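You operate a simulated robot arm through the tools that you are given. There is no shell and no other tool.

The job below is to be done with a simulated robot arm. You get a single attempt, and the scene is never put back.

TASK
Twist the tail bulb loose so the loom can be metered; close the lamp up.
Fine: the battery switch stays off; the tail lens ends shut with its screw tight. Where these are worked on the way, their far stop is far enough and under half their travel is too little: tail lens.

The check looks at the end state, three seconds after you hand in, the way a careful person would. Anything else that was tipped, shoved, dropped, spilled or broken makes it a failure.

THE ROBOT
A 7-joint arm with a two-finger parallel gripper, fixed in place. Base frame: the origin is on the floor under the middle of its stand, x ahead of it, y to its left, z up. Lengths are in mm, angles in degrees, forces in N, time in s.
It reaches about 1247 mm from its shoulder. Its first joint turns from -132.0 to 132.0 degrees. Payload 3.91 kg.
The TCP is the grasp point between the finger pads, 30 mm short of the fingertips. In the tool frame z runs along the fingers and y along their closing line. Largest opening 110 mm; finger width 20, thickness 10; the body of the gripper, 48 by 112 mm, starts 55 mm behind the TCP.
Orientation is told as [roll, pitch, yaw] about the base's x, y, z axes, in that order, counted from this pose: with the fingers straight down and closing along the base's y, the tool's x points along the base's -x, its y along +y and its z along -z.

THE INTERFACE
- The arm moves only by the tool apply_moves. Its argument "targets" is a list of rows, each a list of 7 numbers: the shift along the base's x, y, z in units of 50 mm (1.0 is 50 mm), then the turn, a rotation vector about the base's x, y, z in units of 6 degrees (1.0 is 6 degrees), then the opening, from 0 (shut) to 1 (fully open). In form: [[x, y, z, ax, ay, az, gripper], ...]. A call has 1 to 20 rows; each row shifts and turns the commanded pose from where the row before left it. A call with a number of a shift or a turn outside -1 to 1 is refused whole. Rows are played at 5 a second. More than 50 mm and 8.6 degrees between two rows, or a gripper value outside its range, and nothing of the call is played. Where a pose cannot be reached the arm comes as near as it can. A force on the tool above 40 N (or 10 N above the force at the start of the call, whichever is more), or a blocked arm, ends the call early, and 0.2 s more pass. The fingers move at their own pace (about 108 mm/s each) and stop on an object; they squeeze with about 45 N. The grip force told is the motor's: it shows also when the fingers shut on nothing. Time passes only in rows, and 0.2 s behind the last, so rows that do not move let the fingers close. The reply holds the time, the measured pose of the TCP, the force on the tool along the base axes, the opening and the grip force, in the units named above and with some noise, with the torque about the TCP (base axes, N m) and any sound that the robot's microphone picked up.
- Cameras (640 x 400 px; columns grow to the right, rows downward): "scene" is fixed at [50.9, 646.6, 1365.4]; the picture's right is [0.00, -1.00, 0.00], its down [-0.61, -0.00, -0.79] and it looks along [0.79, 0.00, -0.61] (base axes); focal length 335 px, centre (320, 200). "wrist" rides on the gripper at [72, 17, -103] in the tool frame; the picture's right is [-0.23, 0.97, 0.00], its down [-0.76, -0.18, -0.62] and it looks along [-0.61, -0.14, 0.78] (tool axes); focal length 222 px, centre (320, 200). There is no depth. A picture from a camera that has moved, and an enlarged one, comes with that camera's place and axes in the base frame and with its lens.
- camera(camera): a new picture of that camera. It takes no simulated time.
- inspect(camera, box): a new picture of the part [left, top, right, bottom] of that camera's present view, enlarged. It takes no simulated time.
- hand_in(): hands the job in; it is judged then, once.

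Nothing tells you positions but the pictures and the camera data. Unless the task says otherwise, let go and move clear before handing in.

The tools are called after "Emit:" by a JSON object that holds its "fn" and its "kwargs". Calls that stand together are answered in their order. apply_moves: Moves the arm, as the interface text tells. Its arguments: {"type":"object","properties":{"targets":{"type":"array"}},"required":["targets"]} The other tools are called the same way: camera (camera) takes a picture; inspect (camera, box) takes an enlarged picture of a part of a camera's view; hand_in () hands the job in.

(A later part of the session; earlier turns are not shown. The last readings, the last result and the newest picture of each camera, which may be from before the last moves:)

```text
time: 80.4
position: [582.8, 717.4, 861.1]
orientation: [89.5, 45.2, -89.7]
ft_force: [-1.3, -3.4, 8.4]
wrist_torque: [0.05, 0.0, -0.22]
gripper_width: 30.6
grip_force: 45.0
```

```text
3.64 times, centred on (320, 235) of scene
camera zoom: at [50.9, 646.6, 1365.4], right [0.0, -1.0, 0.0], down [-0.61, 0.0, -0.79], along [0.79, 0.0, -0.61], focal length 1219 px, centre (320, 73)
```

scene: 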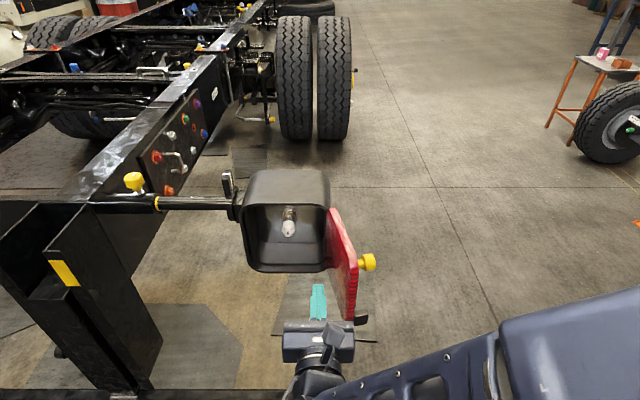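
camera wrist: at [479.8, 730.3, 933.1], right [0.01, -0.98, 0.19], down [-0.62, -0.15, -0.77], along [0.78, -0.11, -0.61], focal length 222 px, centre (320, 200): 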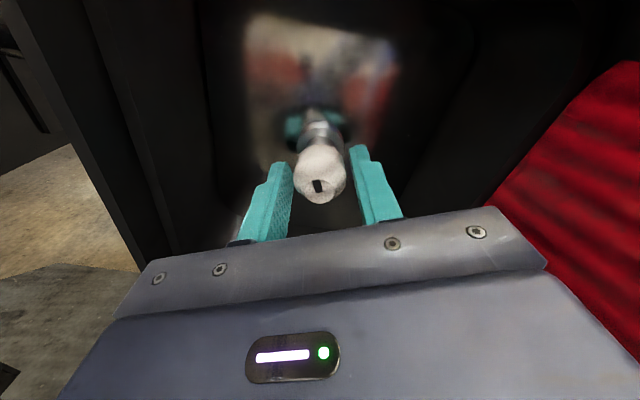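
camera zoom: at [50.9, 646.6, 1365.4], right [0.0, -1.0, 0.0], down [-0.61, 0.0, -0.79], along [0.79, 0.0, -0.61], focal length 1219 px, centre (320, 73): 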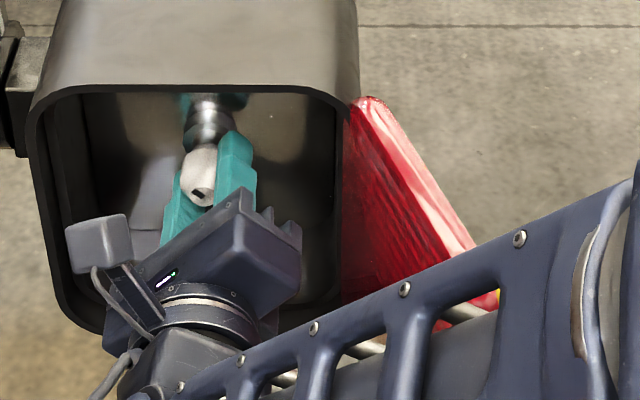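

The turn is 45° and the bulb still follows. I'll continue.

Emit:
{"fn": "apply_moves", "kwargs": {"targets": [[0, -0.004, 0.006, -0.5, 0, 0, 0.24], [0, 0, 0, -0.5, 0, 0, 0.24], [0, 0, 0, -0.5, 0, 0, 0.24], [0, 0, 0, -0.5, 0, 0, 0.24], [0, 0, 0, -0.5, 0, 0, 0.24], [0, 0, 0, 0, 0, 0, 0.24]]}}

Emit:
{"fn": "inspect", "kwargs": {"camera": "wrist", "box": [250, 90, 390, 200]}}

Emit:
{"fn": "inspect", "kwargs": {"camera": "scene", "box": [240, 180, 400, 290]}}

```text
time: 81.8
position: [581.6, 713.8, 863.2]
orientation: [89.5, 30.2, -89.7]
ft_force: [-15.3, -19.8, 24.1]
wrist_torque: [0.52, -0.23, -0.68]
gripper_width: 30.5
grip_force: 45.5
```

```text
3.64 times, centred on (320, 145) of wrist
camera zoom: at [480.2, 768.0, 913.9], right [0.01, -0.69, 0.73], down [-0.62, -0.57, -0.53], along [0.78, -0.45, -0.43], focal length 808 px, centre (320, 400)
```

zoom: 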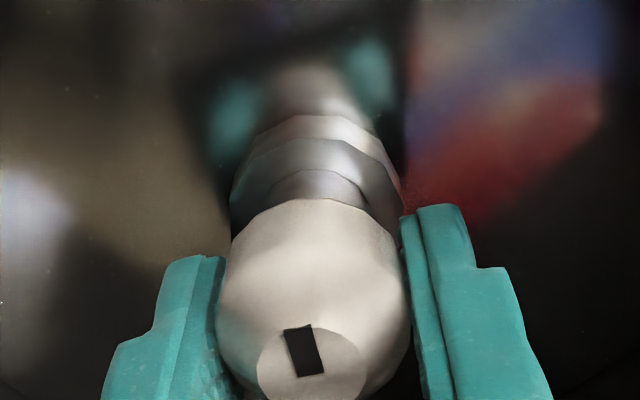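

```text
3.64 times, centred on (320, 235) of scene
camera zoom: at [50.9, 646.6, 1365.4], right [0.0, -1.0, 0.0], down [-0.61, 0.0, -0.79], along [0.79, 0.0, -0.61], focal length 1219 px, centre (320, 73)
```

zoom: 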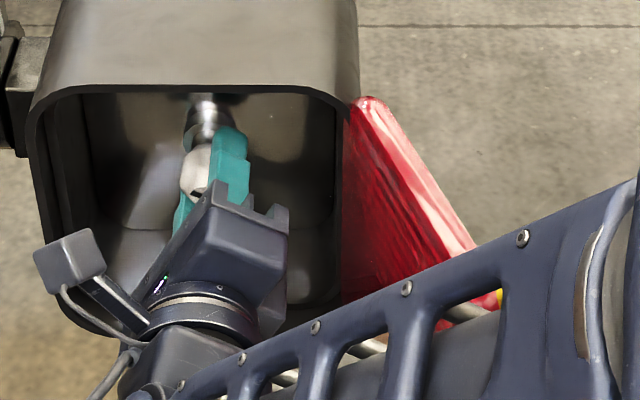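

The torque about x has risen to 0.52 N·m at about 60°, so the bulb may be at the end of its twist. I'll relieve the side load and see whether the torque remains.

Emit:
{"fn": "apply_moves", "kwargs": {"targets": [[0, -0.03, 0.035, 0, 0, 0, 0.24], [0, 0, 0, 0, 0, 0, 0.24]]}}

Emit:
{"fn": "inspect", "kwargs": {"camera": "scene", "box": [265, 195, 315, 250]}}

```text
time: 82.4
position: [583.1, 716.0, 862.5]
orientation: [89.4, 30.2, -89.8]
ft_force: [4.0, 4.3, 9.3]
wrist_torque: [0.22, -0.03, 0.37]
gripper_width: 30.6
grip_force: 45.2
```

```text
7.27 times, centred on (290, 222) of scene
camera zoom: at [50.9, 646.6, 1365.4], right [0.0, -1.0, 0.0], down [-0.61, 0.0, -0.79], along [0.79, 0.0, -0.61], focal length 2438 px, centre (538, 36)
```

zoom: 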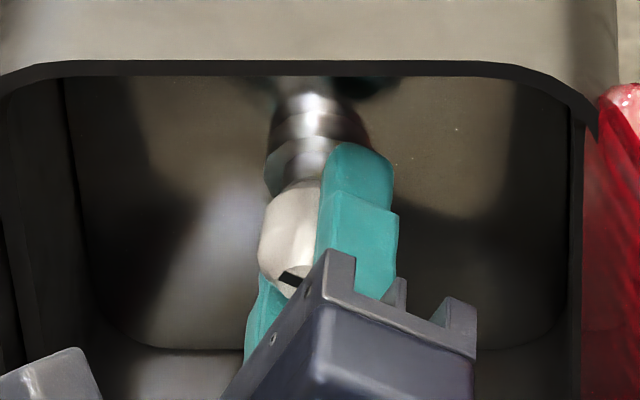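

A 0.22 N·m resisting torque remains with little side load, consistent with a stop. I'll test 6° more and check whether the mark slips relative to the fingers.

Emit:
{"fn": "apply_moves", "kwargs": {"targets": [[0, 0, 0.008, -0.5, 0, 0, 0.24], [0, 0, 0, -0.5, 0, 0, 0.24], [0, 0, 0, 0, 0, 0, 0.24]]}}

Emit:
{"fn": "inspect", "kwargs": {"camera": "wrist", "box": [250, 90, 390, 200]}}

Emit:
{"fn": "inspect", "kwargs": {"camera": "scene", "box": [265, 195, 315, 250]}}

```text
time: 83.2
position: [582.1, 714.5, 863.9]
orientation: [89.3, 24.1, -89.8]
ft_force: [-3.4, -10.6, -1.6]
wrist_torque: [0.19, 0.04, -0.26]
gripper_width: 30.1
grip_force: 45.5
```

```text
3.64 times, centred on (320, 145) of wrist
camera zoom: at [480.3, 771.9, 908.2], right [0.01, -0.61, 0.8], down [-0.62, -0.63, -0.47], along [0.78, -0.49, -0.39], focal length 808 px, centre (320, 400)
```

zoom: 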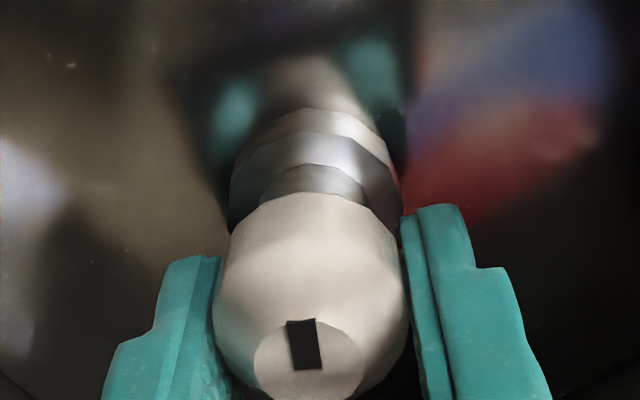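

```text
7.27 times, centred on (290, 222) of scene
camera zoom: at [50.9, 646.6, 1365.4], right [0.0, -1.0, 0.0], down [-0.61, 0.0, -0.79], along [0.79, 0.0, -0.61], focal length 2438 px, centre (538, 36)
```

zoom: 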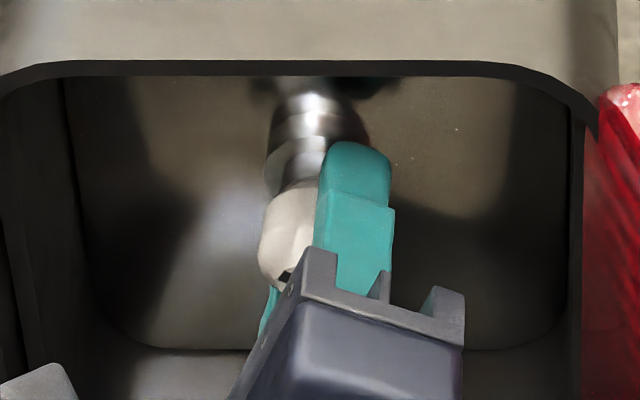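

The mark rotated about 6° backward relative to the fingers, so the bulb is at its stop, twisted a full 60° loose. I'll open, back straight out, and verify.

Emit:
{"fn": "apply_moves", "kwargs": {"targets": [[0, 0, 0, 0, 0, 0, 0.32], [0, 0, 0, 0, 0, 0, 0.42], [0, 0, 0, 0, 0, 0, 0.42], [-0.3, 0, 0, 0, 0, 0, 0.42], [-0.6, 0, 0, 0, 0, 0, 0.42], [-0.9, 0, 0, 0, 0, 0, 0.42], [-0.9, 0, 0, 0, 0, 0, 0.42], [-0.9, 0, 0, 0, 0, 0, 0.42], [0, 0, 0, 0, 0, 0, 0.42]]}}

Emit:
{"fn": "inspect", "kwargs": {"camera": "scene", "box": [265, 195, 315, 250]}}

Emit:
{"fn": "camera", "kwargs": {"camera": "scene"}}

Emit:
{"fn": "camera", "kwargs": {"camera": "wrist"}}

```text
time: 85.2
position: [401.3, 715.5, 865.5]
orientation: [89.4, 24.3, -89.7]
ft_force: [1.0, -0.2, -0.3]
wrist_torque: [0.0, 0.0, -0.02]
gripper_width: 46.2
grip_force: 0.1
```

```text
7.27 times, centred on (290, 222) of scene
camera zoom: at [50.9, 646.6, 1365.4], right [0.0, -1.0, 0.0], down [-0.61, 0.0, -0.79], along [0.79, 0.0, -0.61], focal length 2438 px, centre (538, 36)
```

zoom: 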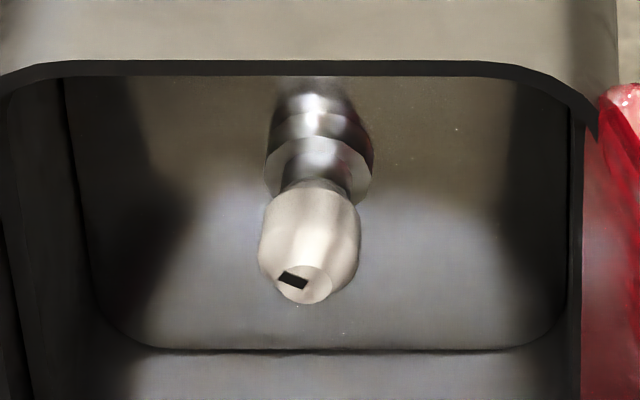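

```text
taken
```

scene: 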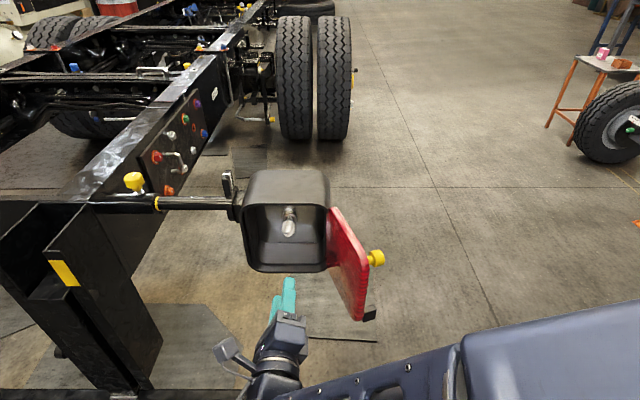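

```text
taken
camera wrist: at [299.0, 773.2, 911.4], right [0.01, -0.61, 0.8], down [-0.62, -0.63, -0.47], along [0.78, -0.49, -0.39], focal length 222 px, centre (320, 200)
```

wrist: 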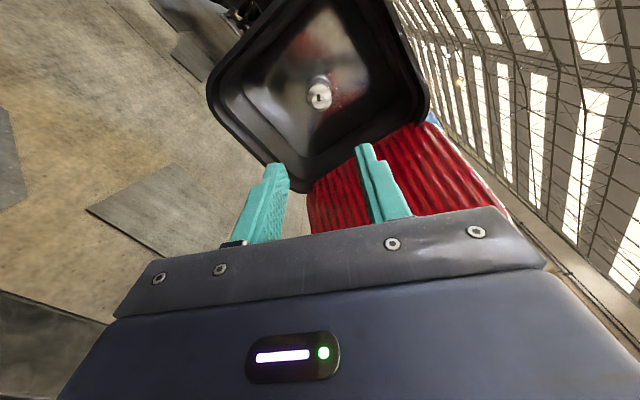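

The bulb's mark now sits at about 10 o'clock (60° loose) and nothing else has moved. Next I'll close the lens: roll back to camera-up, close the fingers, and go around its free edge to the outer (-y) side.

Emit:
{"fn": "apply_moves", "kwargs": {"targets": [[-0.35, 0, 0, 1, 0, 0, 0.4], [-0.35, 0, 0, 1, 0, 0, 0.3], [-0.35, 0, 0, 1, 0, 0, 0.2], [-0.35, 0, 0, 1, 0, 0, 0.1], [0, 0, 0, 1, 0, 0, 0], [0, 0, 0, 1, 0, 0, 0], [0, 0, 0, 1, 0, 0, 0], [0, 0, 0, 1, 0, 0, 0], [0, 0, 0, 1, 0, 0, 0], [0, 0, 0, 1, 0, 0, 0], [0, 0, 0, 1, 0, 0, 0], [0, 0, 0, 0, 0, 0, 0]]}}

Emit:
{"fn": "camera", "kwargs": {"camera": "scene"}}

Emit:
{"fn": "camera", "kwargs": {"camera": "wrist"}}

```text
time: 87.8
position: [333.8, 716.3, 863.8]
orientation: [-127.3, 89.7, 53.4]
ft_force: [-0.2, -1.2, 0.2]
wrist_torque: [0.02, -0.02, 0.01]
gripper_width: 0.4
grip_force: 38.1
```

```text
taken
```

scene: 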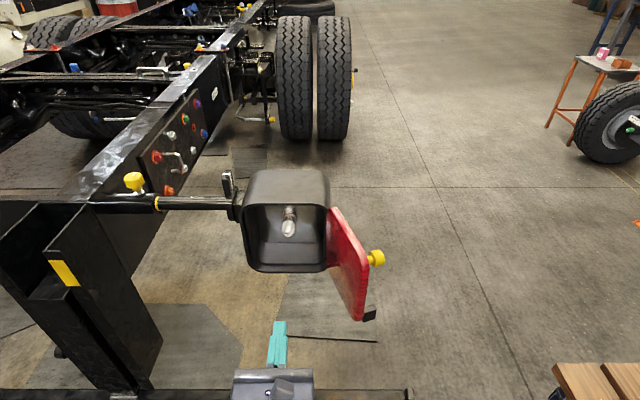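

```text
taken
camera wrist: at [230.6, 695.9, 935.3], right [0.01, -0.97, -0.23], down [-0.62, 0.17, -0.76], along [0.78, 0.15, -0.6], focal length 222 px, centre (320, 200)
```

wrist: 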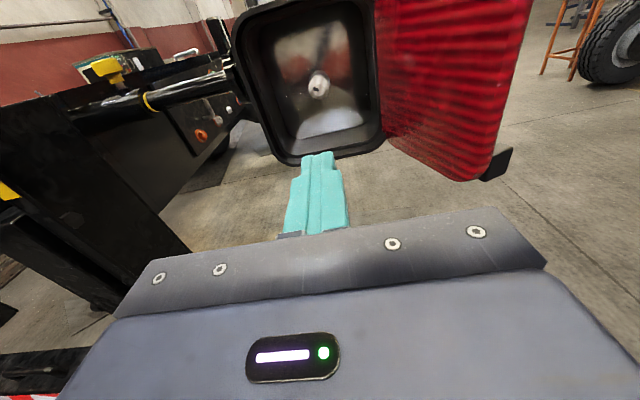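

I'll move across at x=333 to the -y side of the lens.

Emit:
{"fn": "apply_moves", "kwargs": {"targets": [[0, -0.9, 0, 0, 0, 0, 0], [0, -0.9, 0, 0, 0, 0, 0], [0, -0.9, 0, 0, 0, 0, 0], [0, -0.9, 0, 0, 0, 0, 0], [0, -0.9, 0, 0, 0, 0, 0], [0, 0, 0, 0, 0, 0, 0]]}}

Emit:
{"fn": "camera", "kwargs": {"camera": "scene"}}

Emit:
{"fn": "camera", "kwargs": {"camera": "wrist"}}

```text
time: 89.2
position: [332.9, 490.5, 866.3]
orientation: [-131.3, 89.7, 49.4]
ft_force: [-0.6, 0.8, -1.3]
wrist_torque: [-0.01, 0.0, 0.03]
gripper_width: 0.0
grip_force: 37.5
```

```text
taken
```

scene: 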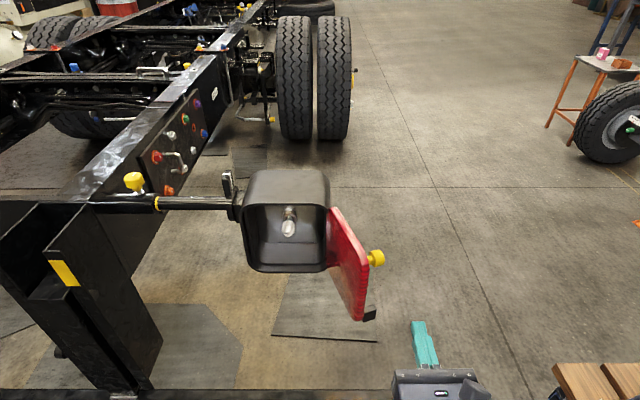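

```text
taken
camera wrist: at [229.1, 471.7, 938.2], right [0.01, -0.97, -0.23], down [-0.62, 0.17, -0.76], along [0.78, 0.15, -0.6], focal length 222 px, centre (320, 200)
```

wrist: 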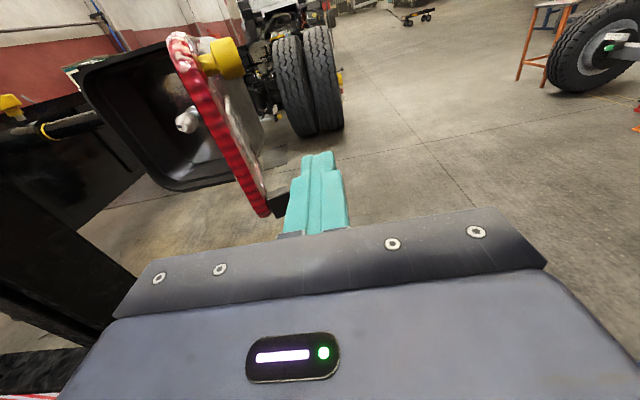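

I'm on the outer side of the lens with the closed fingers at mid height, between the knob and the tab. I'll advance alongside it, then push toward +y.

Emit:
{"fn": "apply_moves", "kwargs": {"targets": [[0.6, 0, 0, 0, 0, 0, 0], [0.8, 0, 0, 0, 0, 0, 0], [0.3, 0, 0, 0, 0, 0, 0], [0, 0.5, 0, 0, 0, 0, 0], [0, 0.5, 0, 0, 0, 0, 0], [0, 0, 0, 0, 0, 0, 0]]}}

Emit:
{"fn": "camera", "kwargs": {"camera": "scene"}}

Emit:
{"fn": "camera", "kwargs": {"camera": "wrist"}}

```text
time: 90.6
position: [416.6, 542.2, 865.0]
orientation: [-137.5, 89.7, 43.2]
ft_force: [-0.1, -0.7, -0.2]
wrist_torque: [0.02, -0.01, -0.02]
gripper_width: 0.0
grip_force: 37.7
```

```text
taken
```

scene: 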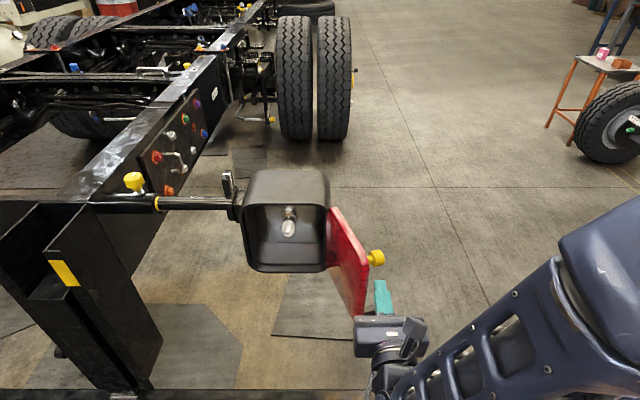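

```text
taken
camera wrist: at [315.2, 521.8, 935.5], right [0.01, -0.97, -0.23], down [-0.62, 0.17, -0.76], along [0.78, 0.15, -0.6], focal length 222 px, centre (320, 200)
```

wrist: 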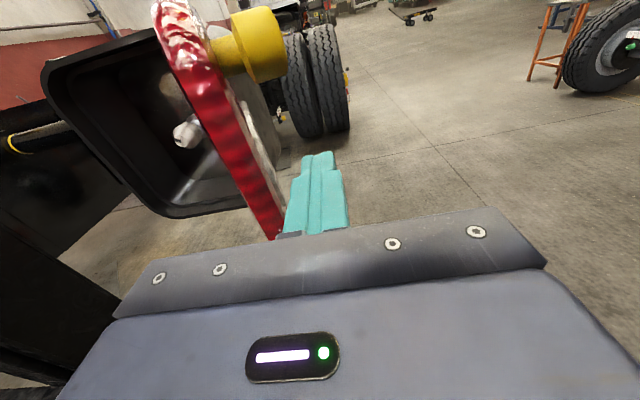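

The fingers are right next to the lens's outer face. I'll push toward +y in 10 mm rows and watch.

Emit:
{"fn": "apply_moves", "kwargs": {"targets": [[-0.03, 0.2, 0, 0, 0, 0, 0], [-0.03, 0.2, 0, 0, 0, 0, 0], [-0.03, 0.2, 0, 0, 0, 0, 0], [0, 0.2, 0, 0, 0, 0, 0], [0, 0.2, 0, 0, 0, 0, 0], [0, 0, 0, 0, 0, 0, 0]]}}

Emit:
{"fn": "camera", "kwargs": {"camera": "wrist"}}

Emit:
{"fn": "inspect", "kwargs": {"camera": "scene", "box": [240, 180, 440, 360]}}

```text
time: 92.0
position: [413.8, 591.3, 864.0]
orientation: [-135.5, 89.7, 45.1]
ft_force: [-0.2, -0.2, -0.8]
wrist_torque: [-0.01, -0.01, -0.01]
gripper_width: 0.0
grip_force: 37.6
```

```text
taken
camera wrist: at [310.7, 571.6, 935.0], right [0.01, -0.97, -0.23], down [-0.62, 0.17, -0.76], along [0.78, 0.15, -0.6], focal length 222 px, centre (320, 200)
```

wrist: 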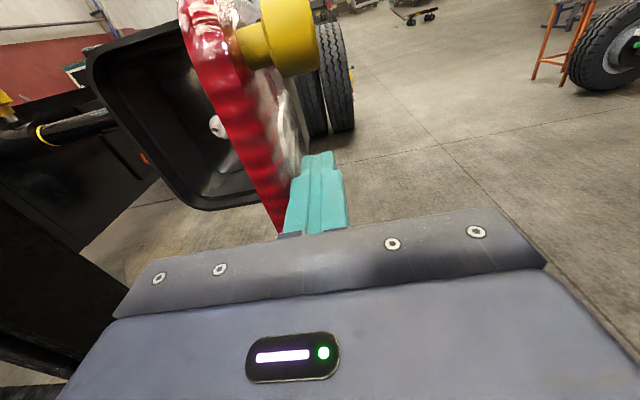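

```text
2.22 times, centred on (340, 270) of scene
camera zoom: at [50.9, 646.6, 1365.4], right [0.0, -1.0, 0.0], down [-0.61, 0.0, -0.79], along [0.79, 0.0, -0.61], focal length 745 px, centre (276, 44)
```

zoom: 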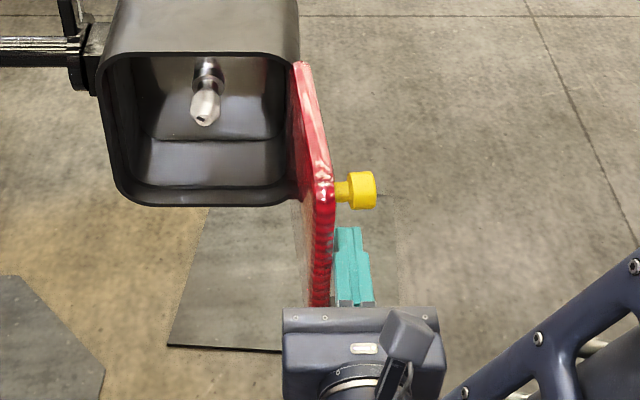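

The lens has swung back to about 97° under almost no force. I'll continue along the planned arc.

Emit:
{"fn": "apply_moves", "kwargs": {"targets": [[-0.03, 0.25, 0, 0, 0, 0, 0], [-0.03, 0.25, 0, 0, 0, 0, 0], [0.02, 0.25, 0, 0, 0, 0, 0], [0.03, 0.25, 0, 0, 0, 0, 0], [0.05, 0.22, 0, 0, 0, 0, 0], [0, 0, 0, 0, 0, 0, 0]]}}

Emit:
{"fn": "camera", "kwargs": {"camera": "wrist"}}

Emit:
{"fn": "inspect", "kwargs": {"camera": "scene", "box": [200, 180, 400, 360]}}

```text
time: 93.4
position: [416.1, 651.2, 864.3]
orientation: [-132.4, 89.6, 48.2]
ft_force: [0.1, 0.3, 0.9]
wrist_torque: [0.01, 0.03, 0.01]
gripper_width: 0.0
grip_force: 37.3
```

```text
taken
camera wrist: at [313.2, 632.0, 935.6], right [0.01, -0.97, -0.23], down [-0.62, 0.17, -0.76], along [0.78, 0.15, -0.6], focal length 222 px, centre (320, 200)
```

wrist: 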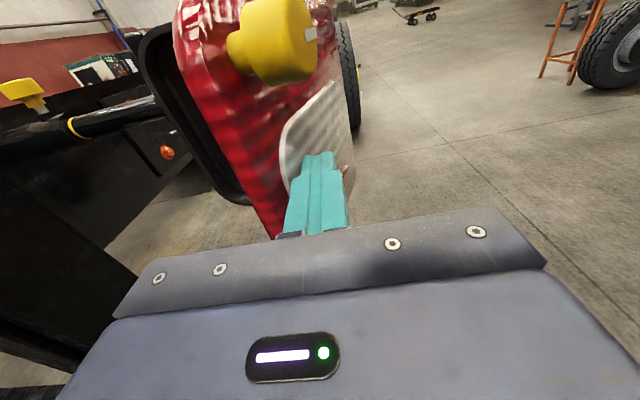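

```text
2.22 times, centred on (300, 270) of scene
camera zoom: at [50.9, 646.6, 1365.4], right [0.0, -1.0, 0.0], down [-0.61, 0.0, -0.79], along [0.79, 0.0, -0.61], focal length 745 px, centre (364, 44)
```

zoom: 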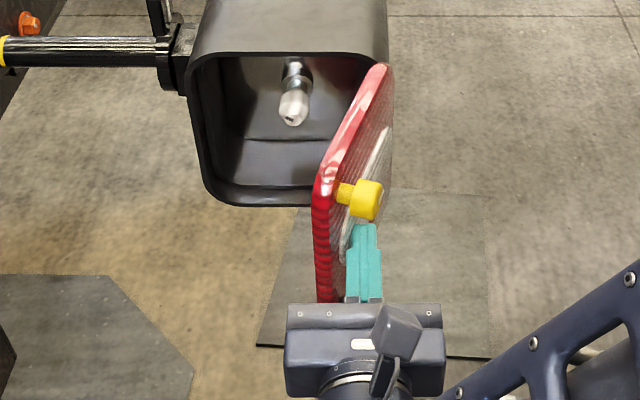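

The lens is about 70° open and closing smoothly. I'll continue following the arc inward.

Emit:
{"fn": "apply_moves", "kwargs": {"targets": [[0.05, 0.3, 0, 0, 0, 0, 0], [0.1, 0.3, 0, 0, 0, 0, 0], [0.17, 0.28, 0, 0, 0, 0, 0], [0.2, 0.27, 0, 0, 0, 0, 0], [0, 0, 0, 0, 0, 0, 0]]}}

Emit:
{"fn": "camera", "kwargs": {"camera": "wrist"}}

Emit:
{"fn": "inspect", "kwargs": {"camera": "scene", "box": [200, 180, 400, 360]}}

```text
time: 94.6
position: [439.9, 708.1, 863.8]
orientation: [-130.3, 89.6, 50.2]
ft_force: [0.3, -0.2, 0.5]
wrist_torque: [0.01, -0.03, 0.0]
gripper_width: 0.4
grip_force: 37.9
```

```text
taken
camera wrist: at [338.2, 689.2, 935.1], right [0.01, -0.97, -0.23], down [-0.62, 0.17, -0.76], along [0.78, 0.15, -0.6], focal length 222 px, centre (320, 200)
```

wrist: 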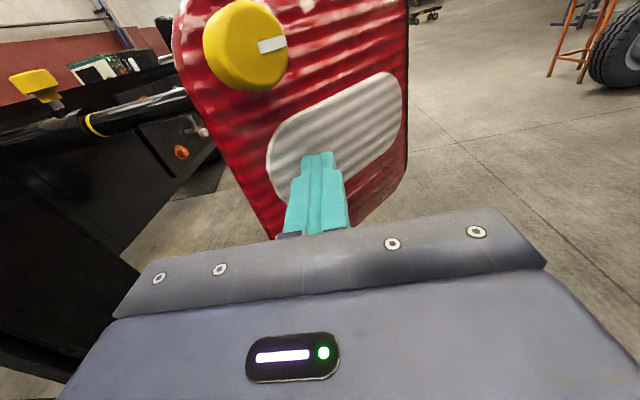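

```text
2.22 times, centred on (300, 270) of scene
camera zoom: at [50.9, 646.6, 1365.4], right [0.0, -1.0, 0.0], down [-0.61, 0.0, -0.79], along [0.79, 0.0, -0.61], focal length 745 px, centre (364, 44)
```

zoom: 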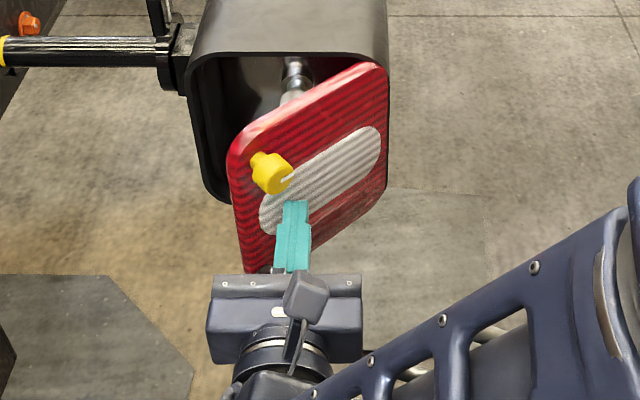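

The lens is about 37° open. I'll continue to swing it shut, slowing near the end.

Emit:
{"fn": "apply_moves", "kwargs": {"targets": [[0.24, 0.23, 0, 0, 0, 0, 0], [0.26, 0.22, 0, 0, 0, 0, 0], [0.3, 0.15, 0, 0, 0, 0, 0], [0.3, 0.13, 0, 0, 0, 0, 0], [0, 0, 0, 0, 0, 0, 0]]}}

Emit:
{"fn": "camera", "kwargs": {"camera": "wrist"}}

Emit:
{"fn": "inspect", "kwargs": {"camera": "scene", "box": [200, 160, 360, 300]}}

```text
time: 95.8
position: [495.7, 746.7, 866.2]
orientation: [-135.3, 89.7, 45.5]
ft_force: [-0.4, 0.3, 0.8]
wrist_torque: [0.03, -0.03, 0.01]
gripper_width: 0.0
grip_force: 37.7
```

```text
taken
camera wrist: at [393.0, 727.1, 936.4], right [0.01, -0.97, -0.23], down [-0.62, 0.17, -0.76], along [0.78, 0.15, -0.6], focal length 222 px, centre (320, 200)
```

wrist: 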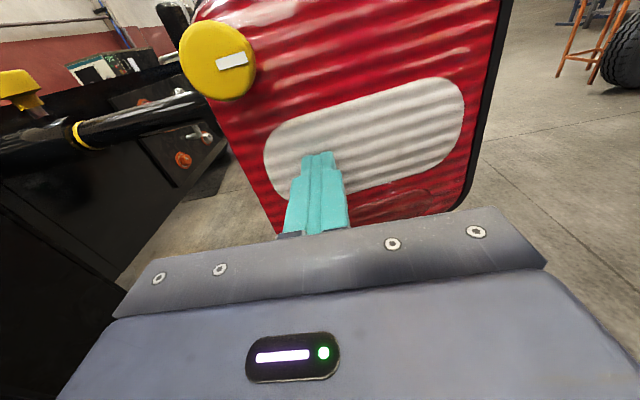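

```text
2.86 times, centred on (280, 230) of scene
camera zoom: at [50.9, 646.6, 1365.4], right [0.0, -1.0, 0.0], down [-0.61, 0.0, -0.79], along [0.79, 0.0, -0.61], focal length 958 px, centre (434, 114)
```

zoom: 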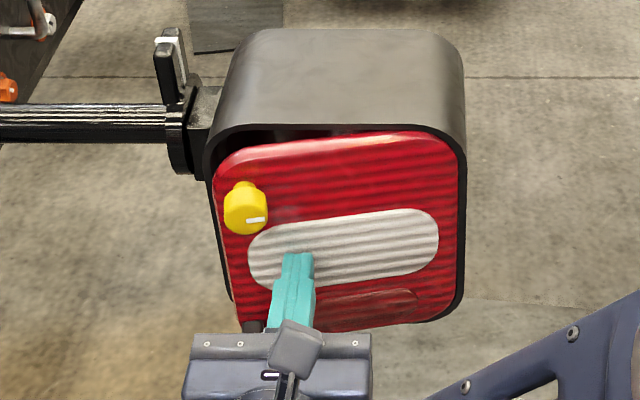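

The lens is nearly shut, about 10° open. I'll press it the rest of the way slowly until I feel the housing.

Emit:
{"fn": "apply_moves", "kwargs": {"targets": [[0.2, 0.05, 0, 0, 0, 0, 0], [0.2, 0.04, 0, 0, 0, 0, 0], [0.1, 0.02, 0, 0, 0, 0, 0], [0.06, 0, 0, 0, 0, 0, 0], [0, 0, 0, 0, 0, 0, 0]]}}

Emit:
{"fn": "camera", "kwargs": {"camera": "wrist"}}

Emit:
{"fn": "inspect", "kwargs": {"camera": "scene", "box": [200, 160, 360, 300]}}

```text
time: 96.8
position: [518.7, 750.7, 864.0]
orientation: [-118.9, 89.7, 61.9]
ft_force: [-9.2, -3.2, 3.8]
wrist_torque: [-0.03, -0.06, -0.16]
gripper_width: 0.2
grip_force: 37.6
stopped in row 4: the force on the tool passed its limit at 45 N (the readings are from after the stop); the commanded pose is now the measured one
```

```text
taken
camera wrist: at [416.7, 731.8, 935.7], right [0.01, -0.97, -0.23], down [-0.62, 0.17, -0.76], along [0.78, 0.15, -0.6], focal length 222 px, centre (320, 200)
```

wrist: 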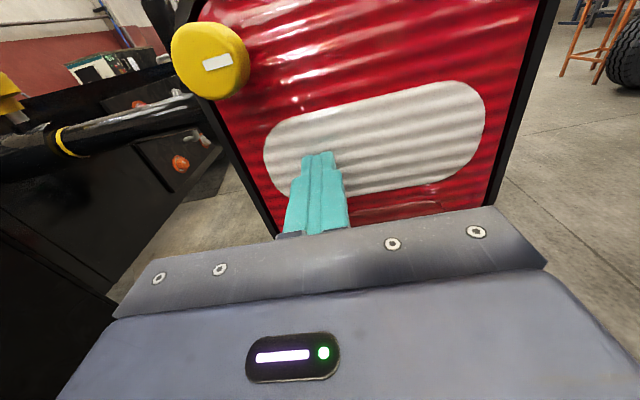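

```text
2.86 times, centred on (280, 230) of scene
camera zoom: at [50.9, 646.6, 1365.4], right [0.0, -1.0, 0.0], down [-0.61, 0.0, -0.79], along [0.79, 0.0, -0.61], focal length 958 px, centre (434, 114)
```

zoom: 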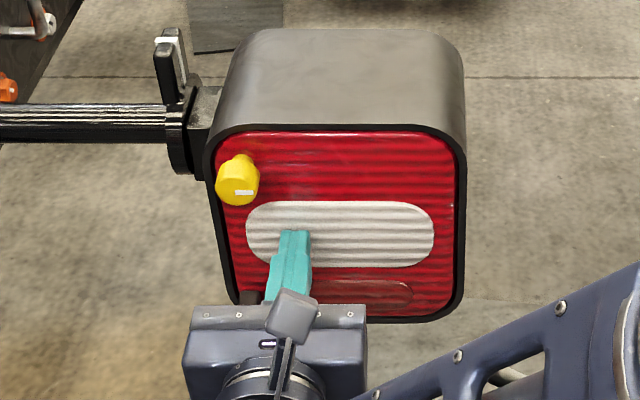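

The lens is back against the housing and shut. I'll retreat, open the fingers, and line up with the screw knob at (782.5, 934).

Emit:
{"fn": "apply_moves", "kwargs": {"targets": [[-0.5, 0, 0, 0, 0, 0, 0], [-0.7, 0, 0, 0, 0, 0, 0.2], [0, 0.3, 0.7, 0, 0, 0, 0.5], [0, 0.33, 0.7, 0, 0, 0, 0.5], [0, 0, 0, 0, 0, 0, 0.5], [0, 0, 0, 0, 0, 0, 0.5]]}}

Emit:
{"fn": "camera", "kwargs": {"camera": "wrist"}}

Emit:
{"fn": "inspect", "kwargs": {"camera": "wrist", "box": [240, 60, 400, 200]}}

Emit:
{"fn": "inspect", "kwargs": {"camera": "scene", "box": [200, 150, 360, 290]}}

```text
time: 98.2
position: [458.7, 781.2, 933.9]
orientation: [-119.3, 89.8, 61.4]
ft_force: [-1.0, 0.0, 0.5]
wrist_torque: [0.01, 0.02, -0.02]
gripper_width: 55.4
grip_force: 0.0
```

```text
taken
camera wrist: at [356.5, 762.5, 1004.4], right [0.01, -0.97, -0.23], down [-0.62, 0.17, -0.76], along [0.78, 0.15, -0.6], focal length 222 px, centre (320, 200)
```

wrist: 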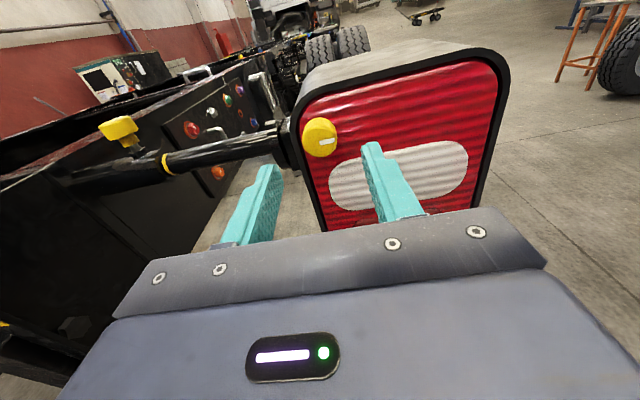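

```text
2.86 times, centred on (320, 130) of wrist
camera zoom: at [356.5, 762.5, 1004.4], right [0.01, -0.97, -0.23], down [-0.62, 0.17, -0.76], along [0.78, 0.15, -0.6], focal length 635 px, centre (320, 400)
```

zoom: 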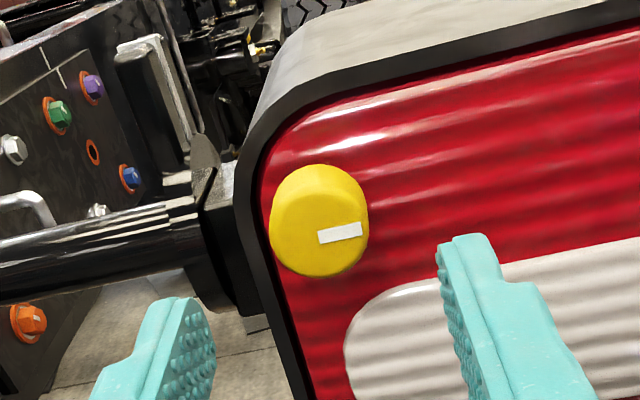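

```text
2.86 times, centred on (280, 220) of scene
camera zoom: at [50.9, 646.6, 1365.4], right [0.0, -1.0, 0.0], down [-0.61, 0.0, -0.79], along [0.79, 0.0, -0.61], focal length 958 px, centre (434, 143)
```

zoom: 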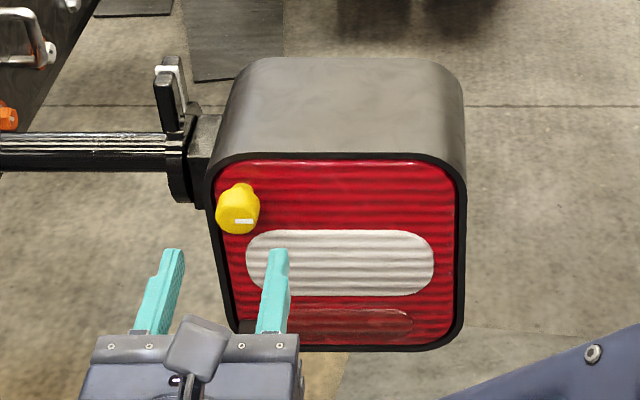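

The lens looks fully shut and the knob is centred at about (526, 782, 933). I'll advance onto it and close.

Emit:
{"fn": "apply_moves", "kwargs": {"targets": [[0.4, 0.025, 0, 0, 0, 0, 0.5], [0.4, 0, 0, 0, 0, 0, 0.5], [0.32, 0, 0, 0, 0, 0, 0.5], [0, 0, 0, 0, 0, 0, 0.4], [0, 0, 0, 0, 0, 0, 0.3], [0, 0, 0, 0, 0, 0, 0.2], [0, 0, 0, 0, 0, 0, 0.2]]}}

Emit:
{"fn": "inspect", "kwargs": {"camera": "wrist", "box": [240, 100, 400, 240]}}

Emit:
{"fn": "inspect", "kwargs": {"camera": "scene", "box": [200, 150, 360, 290]}}

```text
time: 99.8
position: [516.8, 783.7, 932.8]
orientation: [-120.4, 89.8, 60.3]
ft_force: [-3.2, -17.0, -1.3]
wrist_torque: [0.03, 0.02, -0.29]
gripper_width: 30.3
grip_force: 8.7
```

```text
2.86 times, centred on (320, 170) of wrist
camera zoom: at [413.8, 764.7, 1004.8], right [0.01, -0.97, -0.23], down [-0.62, 0.17, -0.76], along [0.78, 0.15, -0.61], focal length 635 px, centre (320, 286)
```

zoom: 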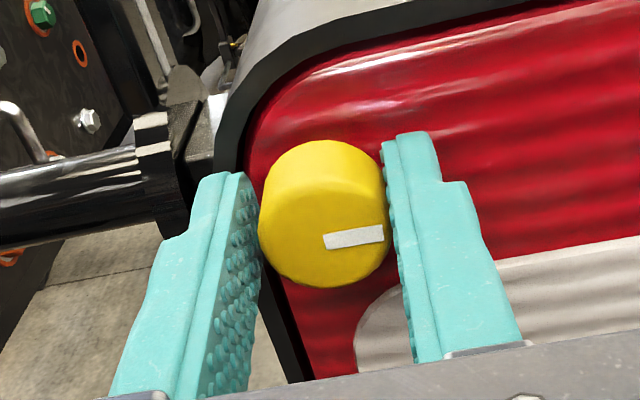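

```text
2.86 times, centred on (280, 220) of scene
camera zoom: at [50.9, 646.6, 1365.4], right [0.0, -1.0, 0.0], down [-0.61, 0.0, -0.79], along [0.79, 0.0, -0.61], focal length 958 px, centre (434, 143)
```

zoom: 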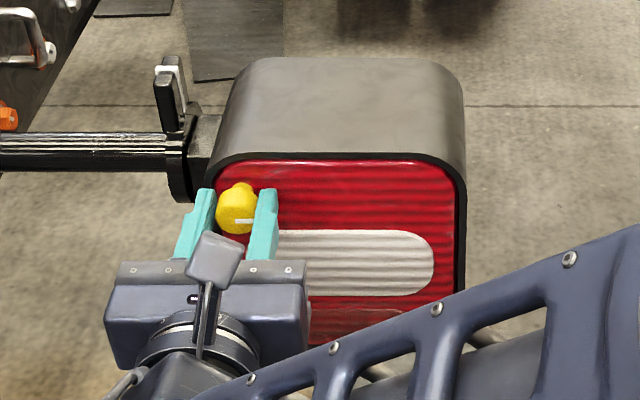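

One pad touches first, with a -17 N load in y. I'll shift 2 mm toward -y and let the grip settle.

Emit:
{"fn": "apply_moves", "kwargs": {"targets": [[0, -0.035, 0, 0, 0, 0, 0.2], [0, 0, 0, 0, 0, 0, 0.2]]}}

```text
time: 100.4
position: [515.5, 782.7, 931.3]
orientation: [-116.7, 89.8, 64.2]
ft_force: [2.7, -9.6, -1.7]
wrist_torque: [0.03, 0.13, -0.12]
gripper_width: 27.2
grip_force: 45.3
```

It's gripped at 27.2 mm, but z reads about 3 mm below the knob's known axis at 934.5. I'll open slightly, re-centre, and re-close so the turn runs true.

Emit:
{"fn": "apply_moves", "kwargs": {"targets": [[0, 0, 0, 0, 0, 0, 0.32], [0, 0, 0.05, 0, 0, 0, 0.32], [0, 0, 0, 0, 0, 0, 0.32], [0, 0, 0, 0, 0, 0, 0.2], [0, 0, 0, 0, 0, 0, 0.2]]}}

```text
time: 101.6
position: [516.6, 783.3, 935.7]
orientation: [-117.9, 89.8, 62.9]
ft_force: [-2.4, 1.0, 0.3]
wrist_torque: [0.0, 0.05, -0.34]
gripper_width: 27.1
grip_force: 44.9
```

It is well centred now with near-zero load. I'll turn clockwise (positive about x) to tighten.

Emit:
{"fn": "apply_moves", "kwargs": {"targets": [[0, 0, 0, 1, 0, 0, 0.2], [0, 0, 0, 1, 0, 0, 0.2], [0, 0, 0, 1, 0, 0, 0.2], [0, 0, 0, 1, 0, 0, 0.2], [0, 0, 0, 1, 0, 0, 0.2], [0, 0, 0, 1, 0, 0, 0.2], [0, 0, 0, 0, 0, 0, 0.2]]}}

Emit:
{"fn": "inspect", "kwargs": {"camera": "wrist", "box": [240, 100, 400, 240]}}

Emit:
{"fn": "inspect", "kwargs": {"camera": "scene", "box": [200, 150, 360, 290]}}

```text
time: 103.2
position: [515.4, 781.9, 935.4]
orientation: [-90.8, 53.8, 89.8]
ft_force: [-4.5, 2.3, -13.9]
wrist_torque: [-0.03, 0.07, -0.62]
gripper_width: 27.4
grip_force: 45.3
```

```text
2.86 times, centred on (320, 170) of wrist
camera zoom: at [413.4, 723.3, 982.4], right [0.01, -0.65, -0.76], down [-0.62, 0.59, -0.52], along [0.78, 0.48, -0.4], focal length 635 px, centre (320, 286)
```

zoom: 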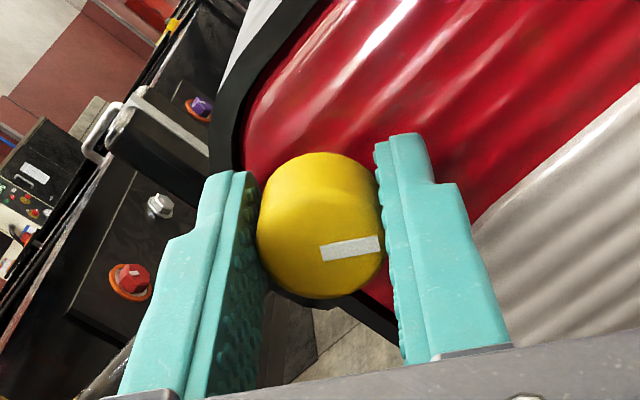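

```text
2.86 times, centred on (280, 220) of scene
camera zoom: at [50.9, 646.6, 1365.4], right [0.0, -1.0, 0.0], down [-0.61, 0.0, -0.79], along [0.79, 0.0, -0.61], focal length 958 px, centre (434, 143)
```

zoom: 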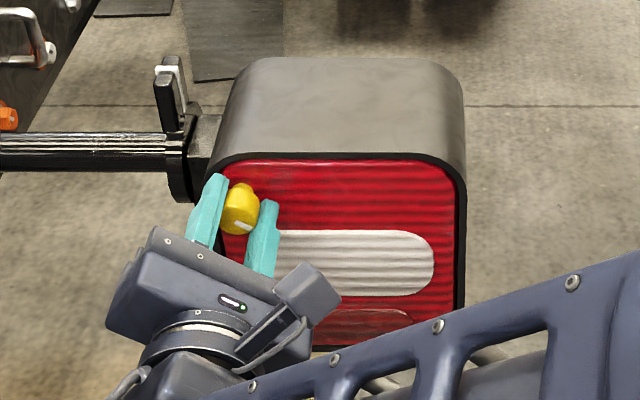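

The knob turns with the gripper. I'll continue clockwise with small trims.

Emit:
{"fn": "apply_moves", "kwargs": {"targets": [[0, 0, -0.016, 1, 0, 0, 0.2], [0, 0, 0, 1, 0, 0, 0.2], [0, 0, 0, 1, 0, 0, 0.2], [0, 0, 0, 1, 0, 0, 0.2], [0, 0, 0, 1, 0, 0, 0.2], [0, 0, 0, 0, 0, 0, 0.2]]}}

```text
time: 104.6
position: [515.2, 780.3, 934.4]
orientation: [-90.8, 23.9, 89.8]
ft_force: [-5.4, -21.8, -15.0]
wrist_torque: [-0.02, 0.44, -0.64]
gripper_width: 27.4
grip_force: 44.5
```

The side load is growing, so I'll trim toward -y and -z and check.

Emit:
{"fn": "apply_moves", "kwargs": {"targets": [[0, -0.03, -0.02, 0, 0, 0, 0.2], [0, 0, 0, 0, 0, 0, 0.2]]}}

Emit:
{"fn": "inspect", "kwargs": {"camera": "wrist", "box": [240, 100, 400, 240]}}

```text
time: 105.2
position: [517.0, 781.9, 934.0]
orientation: [-90.7, 23.8, 89.9]
ft_force: [2.0, -6.1, -12.5]
wrist_torque: [-0.02, 0.59, -0.05]
gripper_width: 27.1
grip_force: 45.1
```

```text
2.86 times, centred on (320, 170) of wrist
camera zoom: at [413.8, 706.7, 946.5], right [0.01, -0.18, -0.98], down [-0.62, 0.77, -0.15], along [0.78, 0.62, -0.1], focal length 635 px, centre (320, 286)
```

zoom: 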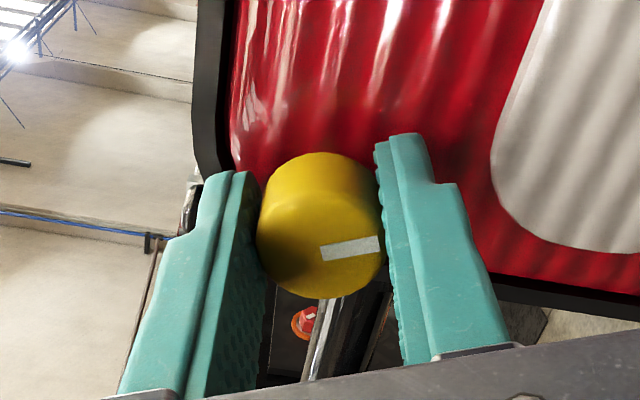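

Emit:
{"fn": "apply_moves", "kwargs": {"targets": [[0, -0.005, -0.012, 1, 0, 0, 0.2], [0, 0, 0, 1, 0, 0, 0.2], [0, 0, 0, 1, 0, 0, 0.2], [0, 0, 0, 1, 0, 0, 0.2], [0, 0, 0, 0, 0, 0, 0.2]]}}

```text
time: 106.4
position: [516.5, 780.9, 933.5]
orientation: [-90.9, -0.3, 90.0]
ft_force: [4.3, -0.7, -0.7]
wrist_torque: [0.0, 0.43, 0.47]
gripper_width: 27.5
grip_force: 45.2
```

The loads are near zero after 90° of tightening, at (780.9, 933.5). I'll keep turning clockwise.

Emit:
{"fn": "apply_moves", "kwargs": {"targets": [[0, 0, 0, 1, 0, 0, 0.2], [0, 0, 0, 1, 0, 0, 0.2], [0, 0, 0, 1, 0, 0, 0.2], [0, 0, 0, 1, 0, 0, 0.2], [0, 0, 0, 1, 0, 0, 0.2], [0, 0, 0, 0, 0, 0, 0.2]]}}

Emit:
{"fn": "inspect", "kwargs": {"camera": "wrist", "box": [240, 100, 400, 240]}}

```text
time: 107.8
position: [514.7, 781.1, 933.0]
orientation: [-90.8, -30.2, 89.9]
ft_force: [-6.0, 15.2, -7.8]
wrist_torque: [-0.03, 0.74, -0.14]
gripper_width: 27.4
grip_force: 44.9
```

```text
2.86 times, centred on (320, 170) of wrist
camera zoom: at [413.3, 726.9, 880.4], right [0.01, 0.69, -0.73], down [-0.62, 0.57, 0.53], along [0.78, 0.45, 0.44], focal length 635 px, centre (320, 286)
```

zoom: 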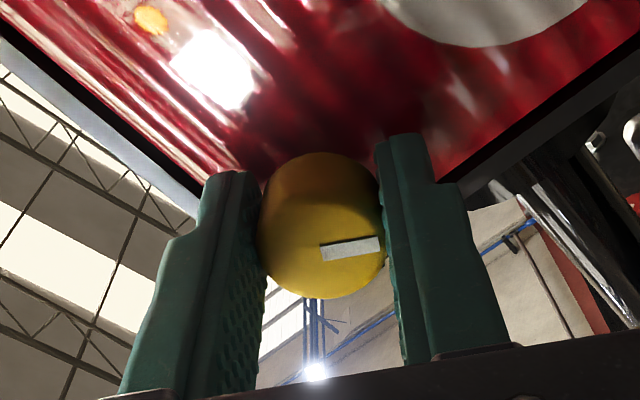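

The turn is at 120°. I'll trim and continue.

Emit:
{"fn": "apply_moves", "kwargs": {"targets": [[0, 0.018, -0.008, 1, 0, 0, 0.2], [0, 0.004, 0, 1, 0, 0, 0.2], [0, 0.004, 0, 1, 0, 0, 0.2], [0, 0.004, 0, 1, 0, 0, 0.2], [0, 0, 0, 0, 0, 0, 0.2]]}}

```text
time: 109.0
position: [516.4, 781.9, 933.6]
orientation: [-90.6, -54.3, 89.8]
ft_force: [-2.4, 13.7, -7.2]
wrist_torque: [-0.01, 0.57, 0.25]
gripper_width: 27.2
grip_force: 45.2
```

Emit:
{"fn": "apply_moves", "kwargs": {"targets": [[0, 0.016, -0.008, 1, 0, 0, 0.2], [0, 0.004, 0, 1, 0, 0, 0.2], [0, 0.004, 0, 1, 0, 0, 0.2], [0, 0.004, 0, 1, 0, 0, 0.2], [0, 0, 0, 0, 0, 0, 0.2]]}}

Emit:
{"fn": "inspect", "kwargs": {"camera": "scene", "box": [200, 150, 360, 290]}}

```text
time: 110.2
position: [516.9, 783.4, 933.0]
orientation: [-90.2, -78.1, 89.2]
ft_force: [1.9, -4.1, -12.0]
wrist_torque: [0.03, 0.31, 0.36]
gripper_width: 27.1
grip_force: 45.1
```

```text
2.86 times, centred on (280, 220) of scene
camera zoom: at [50.9, 646.6, 1365.4], right [0.0, -1.0, 0.0], down [-0.61, 0.0, -0.79], along [0.79, 0.0, -0.61], focal length 958 px, centre (434, 143)
```

zoom: 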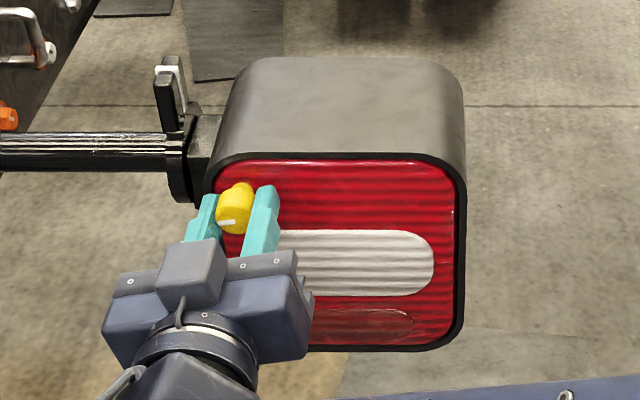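

The screw is 168° tightened, with the mark near 8 o'clock. I'll continue.

Emit:
{"fn": "apply_moves", "kwargs": {"targets": [[0, 0, -0.01, 1, 0, 0, 0.2], [0, 0, 0, 1, 0, 0, 0.2], [0, 0, 0, 1, 0, 0, 0.2], [0, 0, 0, 1, 0, 0, 0.2], [0, 0, 0, 0, 0, 0, 0.2]]}}

```text
time: 111.4
position: [517.5, 783.4, 932.3]
orientation: [88.7, -77.8, -89.5]
ft_force: [-1.3, -5.2, -5.9]
wrist_torque: [0.04, -0.31, 0.3]
gripper_width: 27.2
grip_force: 44.6
```

Emit:
{"fn": "apply_moves", "kwargs": {"targets": [[0, -0.004, 0, 1, 0, 0, 0.2], [0, 0, 0, 1, 0, 0, 0.2], [0, 0, 0, 1, 0, 0, 0.2], [0, 0, 0, 1, 0, 0, 0.2], [0, 0, 0, 0, 0, 0, 0.2]]}}

Emit:
{"fn": "inspect", "kwargs": {"camera": "wrist", "box": [240, 100, 400, 240]}}

Emit:
{"fn": "inspect", "kwargs": {"camera": "scene", "box": [200, 150, 360, 290]}}

```text
time: 112.6
position: [516.4, 783.7, 932.1]
orientation: [89.1, -53.8, -89.9]
ft_force: [9.0, 17.5, -3.5]
wrist_torque: [0.03, 0.1, 0.81]
gripper_width: 27.1
grip_force: 45.2
```

```text
2.86 times, centred on (320, 170) of wrist
camera zoom: at [413.8, 840.4, 884.7], right [0.01, 0.65, 0.76], down [-0.62, -0.59, 0.52], along [0.78, -0.48, 0.4], focal length 635 px, centre (320, 286)
```

zoom: 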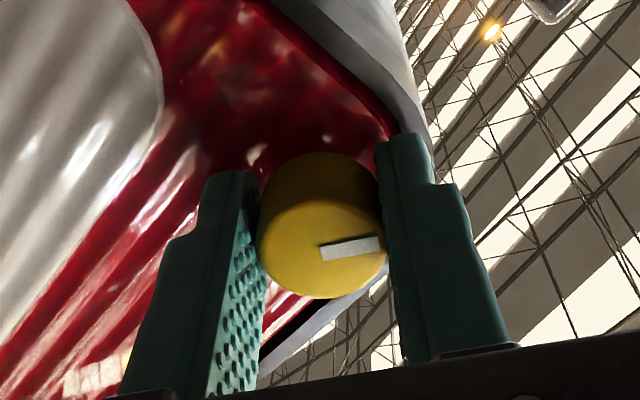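

```text
2.86 times, centred on (280, 220) of scene
camera zoom: at [50.9, 646.6, 1365.4], right [0.0, -1.0, 0.0], down [-0.61, 0.0, -0.79], along [0.79, 0.0, -0.61], focal length 958 px, centre (434, 143)
```

zoom: 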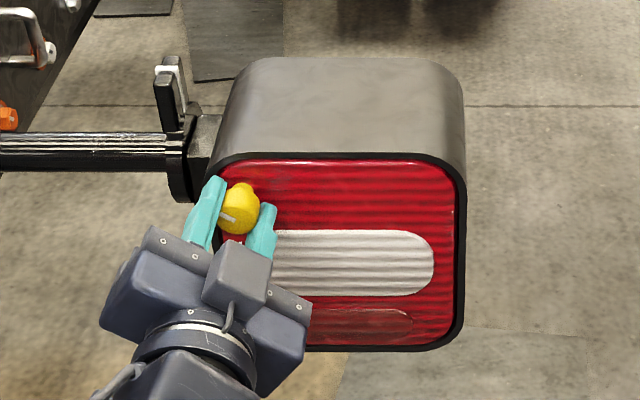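

The screw is 216° tightened. About 54° remains; I'll trim y and continue.

Emit:
{"fn": "apply_moves", "kwargs": {"targets": [[0, 0.018, 0, 1, 0, 0, 0.2], [0, 0.003, 0.003, 1, 0, 0, 0.2], [0, 0.003, 0.003, 1, 0, 0, 0.2], [0, 0.003, 0.003, 1, 0, 0, 0.2], [0, 0, 0, 0, 0, 0, 0.2]]}}

```text
time: 113.8
position: [517.0, 784.3, 932.7]
orientation: [89.3, -29.8, -89.9]
ft_force: [-6.1, 1.3, -0.1]
wrist_torque: [0.01, -0.61, -0.06]
gripper_width: 27.4
grip_force: 45.2
```

Emit:
{"fn": "apply_moves", "kwargs": {"targets": [[0, 0, 0.004, 1, 0, 0, 0.2], [0, 0, 0.004, 1, 0, 0, 0.2], [0, 0, 0.004, 1, 0, 0, 0.2], [0, 0, 0, 0, 0, 0, 0.2]]}}

Emit:
{"fn": "inspect", "kwargs": {"camera": "wrist", "box": [240, 100, 400, 240]}}

```text
time: 114.8
position: [515.9, 784.2, 934.0]
orientation: [89.2, -11.8, -90.0]
ft_force: [-15.8, -3.6, -1.6]
wrist_torque: [-0.01, -0.48, -0.41]
gripper_width: 27.2
grip_force: 45.5
```

```text
2.86 times, centred on (320, 170) of wrist
camera zoom: at [413.6, 858.0, 936.5], right [0.01, -0.02, 1.0], down [-0.62, -0.78, -0.01], along [0.78, -0.62, -0.03], focal length 635 px, centre (320, 286)
```

zoom: 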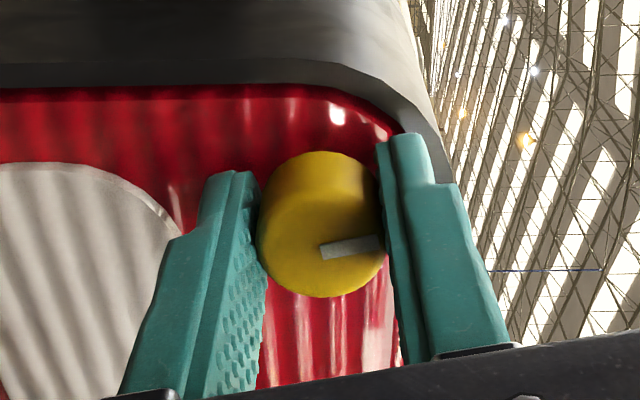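

The screw is 258° tightened. I'll do the last part in 3° steps and look for the tight stop, which should show as a negative torque about x.

Emit:
{"fn": "apply_moves", "kwargs": {"targets": [[-0.01, 0, 0, 0.5, 0, 0, 0.2], [0, 0, 0, 0.5, 0, 0, 0.2], [0, 0, 0, 0.5, 0, 0, 0.2], [0, 0, 0, 0.5, 0, 0, 0.2], [0, 0, 0, 0.5, 0, 0, 0.2], [0, 0, 0, 0, 0, 0, 0.2]]}}

Emit:
{"fn": "inspect", "kwargs": {"camera": "wrist", "box": [240, 100, 400, 240]}}

```text
time: 116.2
position: [515.6, 784.2, 933.9]
orientation: [89.2, 3.2, -90.0]
ft_force: [0.6, 5.4, 10.6]
wrist_torque: [-0.31, -0.5, 0.09]
gripper_width: 27.2
grip_force: 45.0
```

```text
2.86 times, centred on (320, 170) of wrist
camera zoom: at [413.6, 854.3, 956.0], right [0.01, -0.28, 0.96], down [-0.62, -0.75, -0.21], along [0.78, -0.6, -0.19], focal length 635 px, centre (320, 286)
```

zoom: 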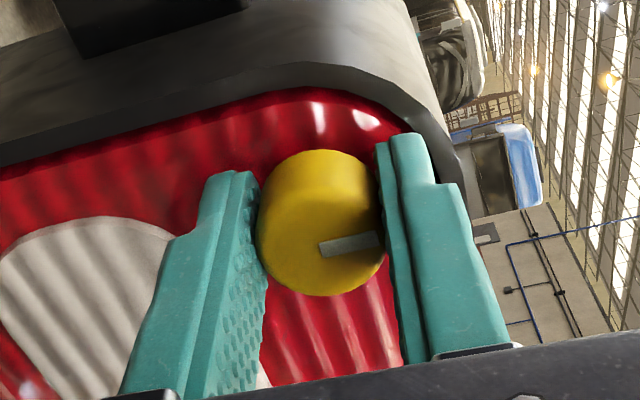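

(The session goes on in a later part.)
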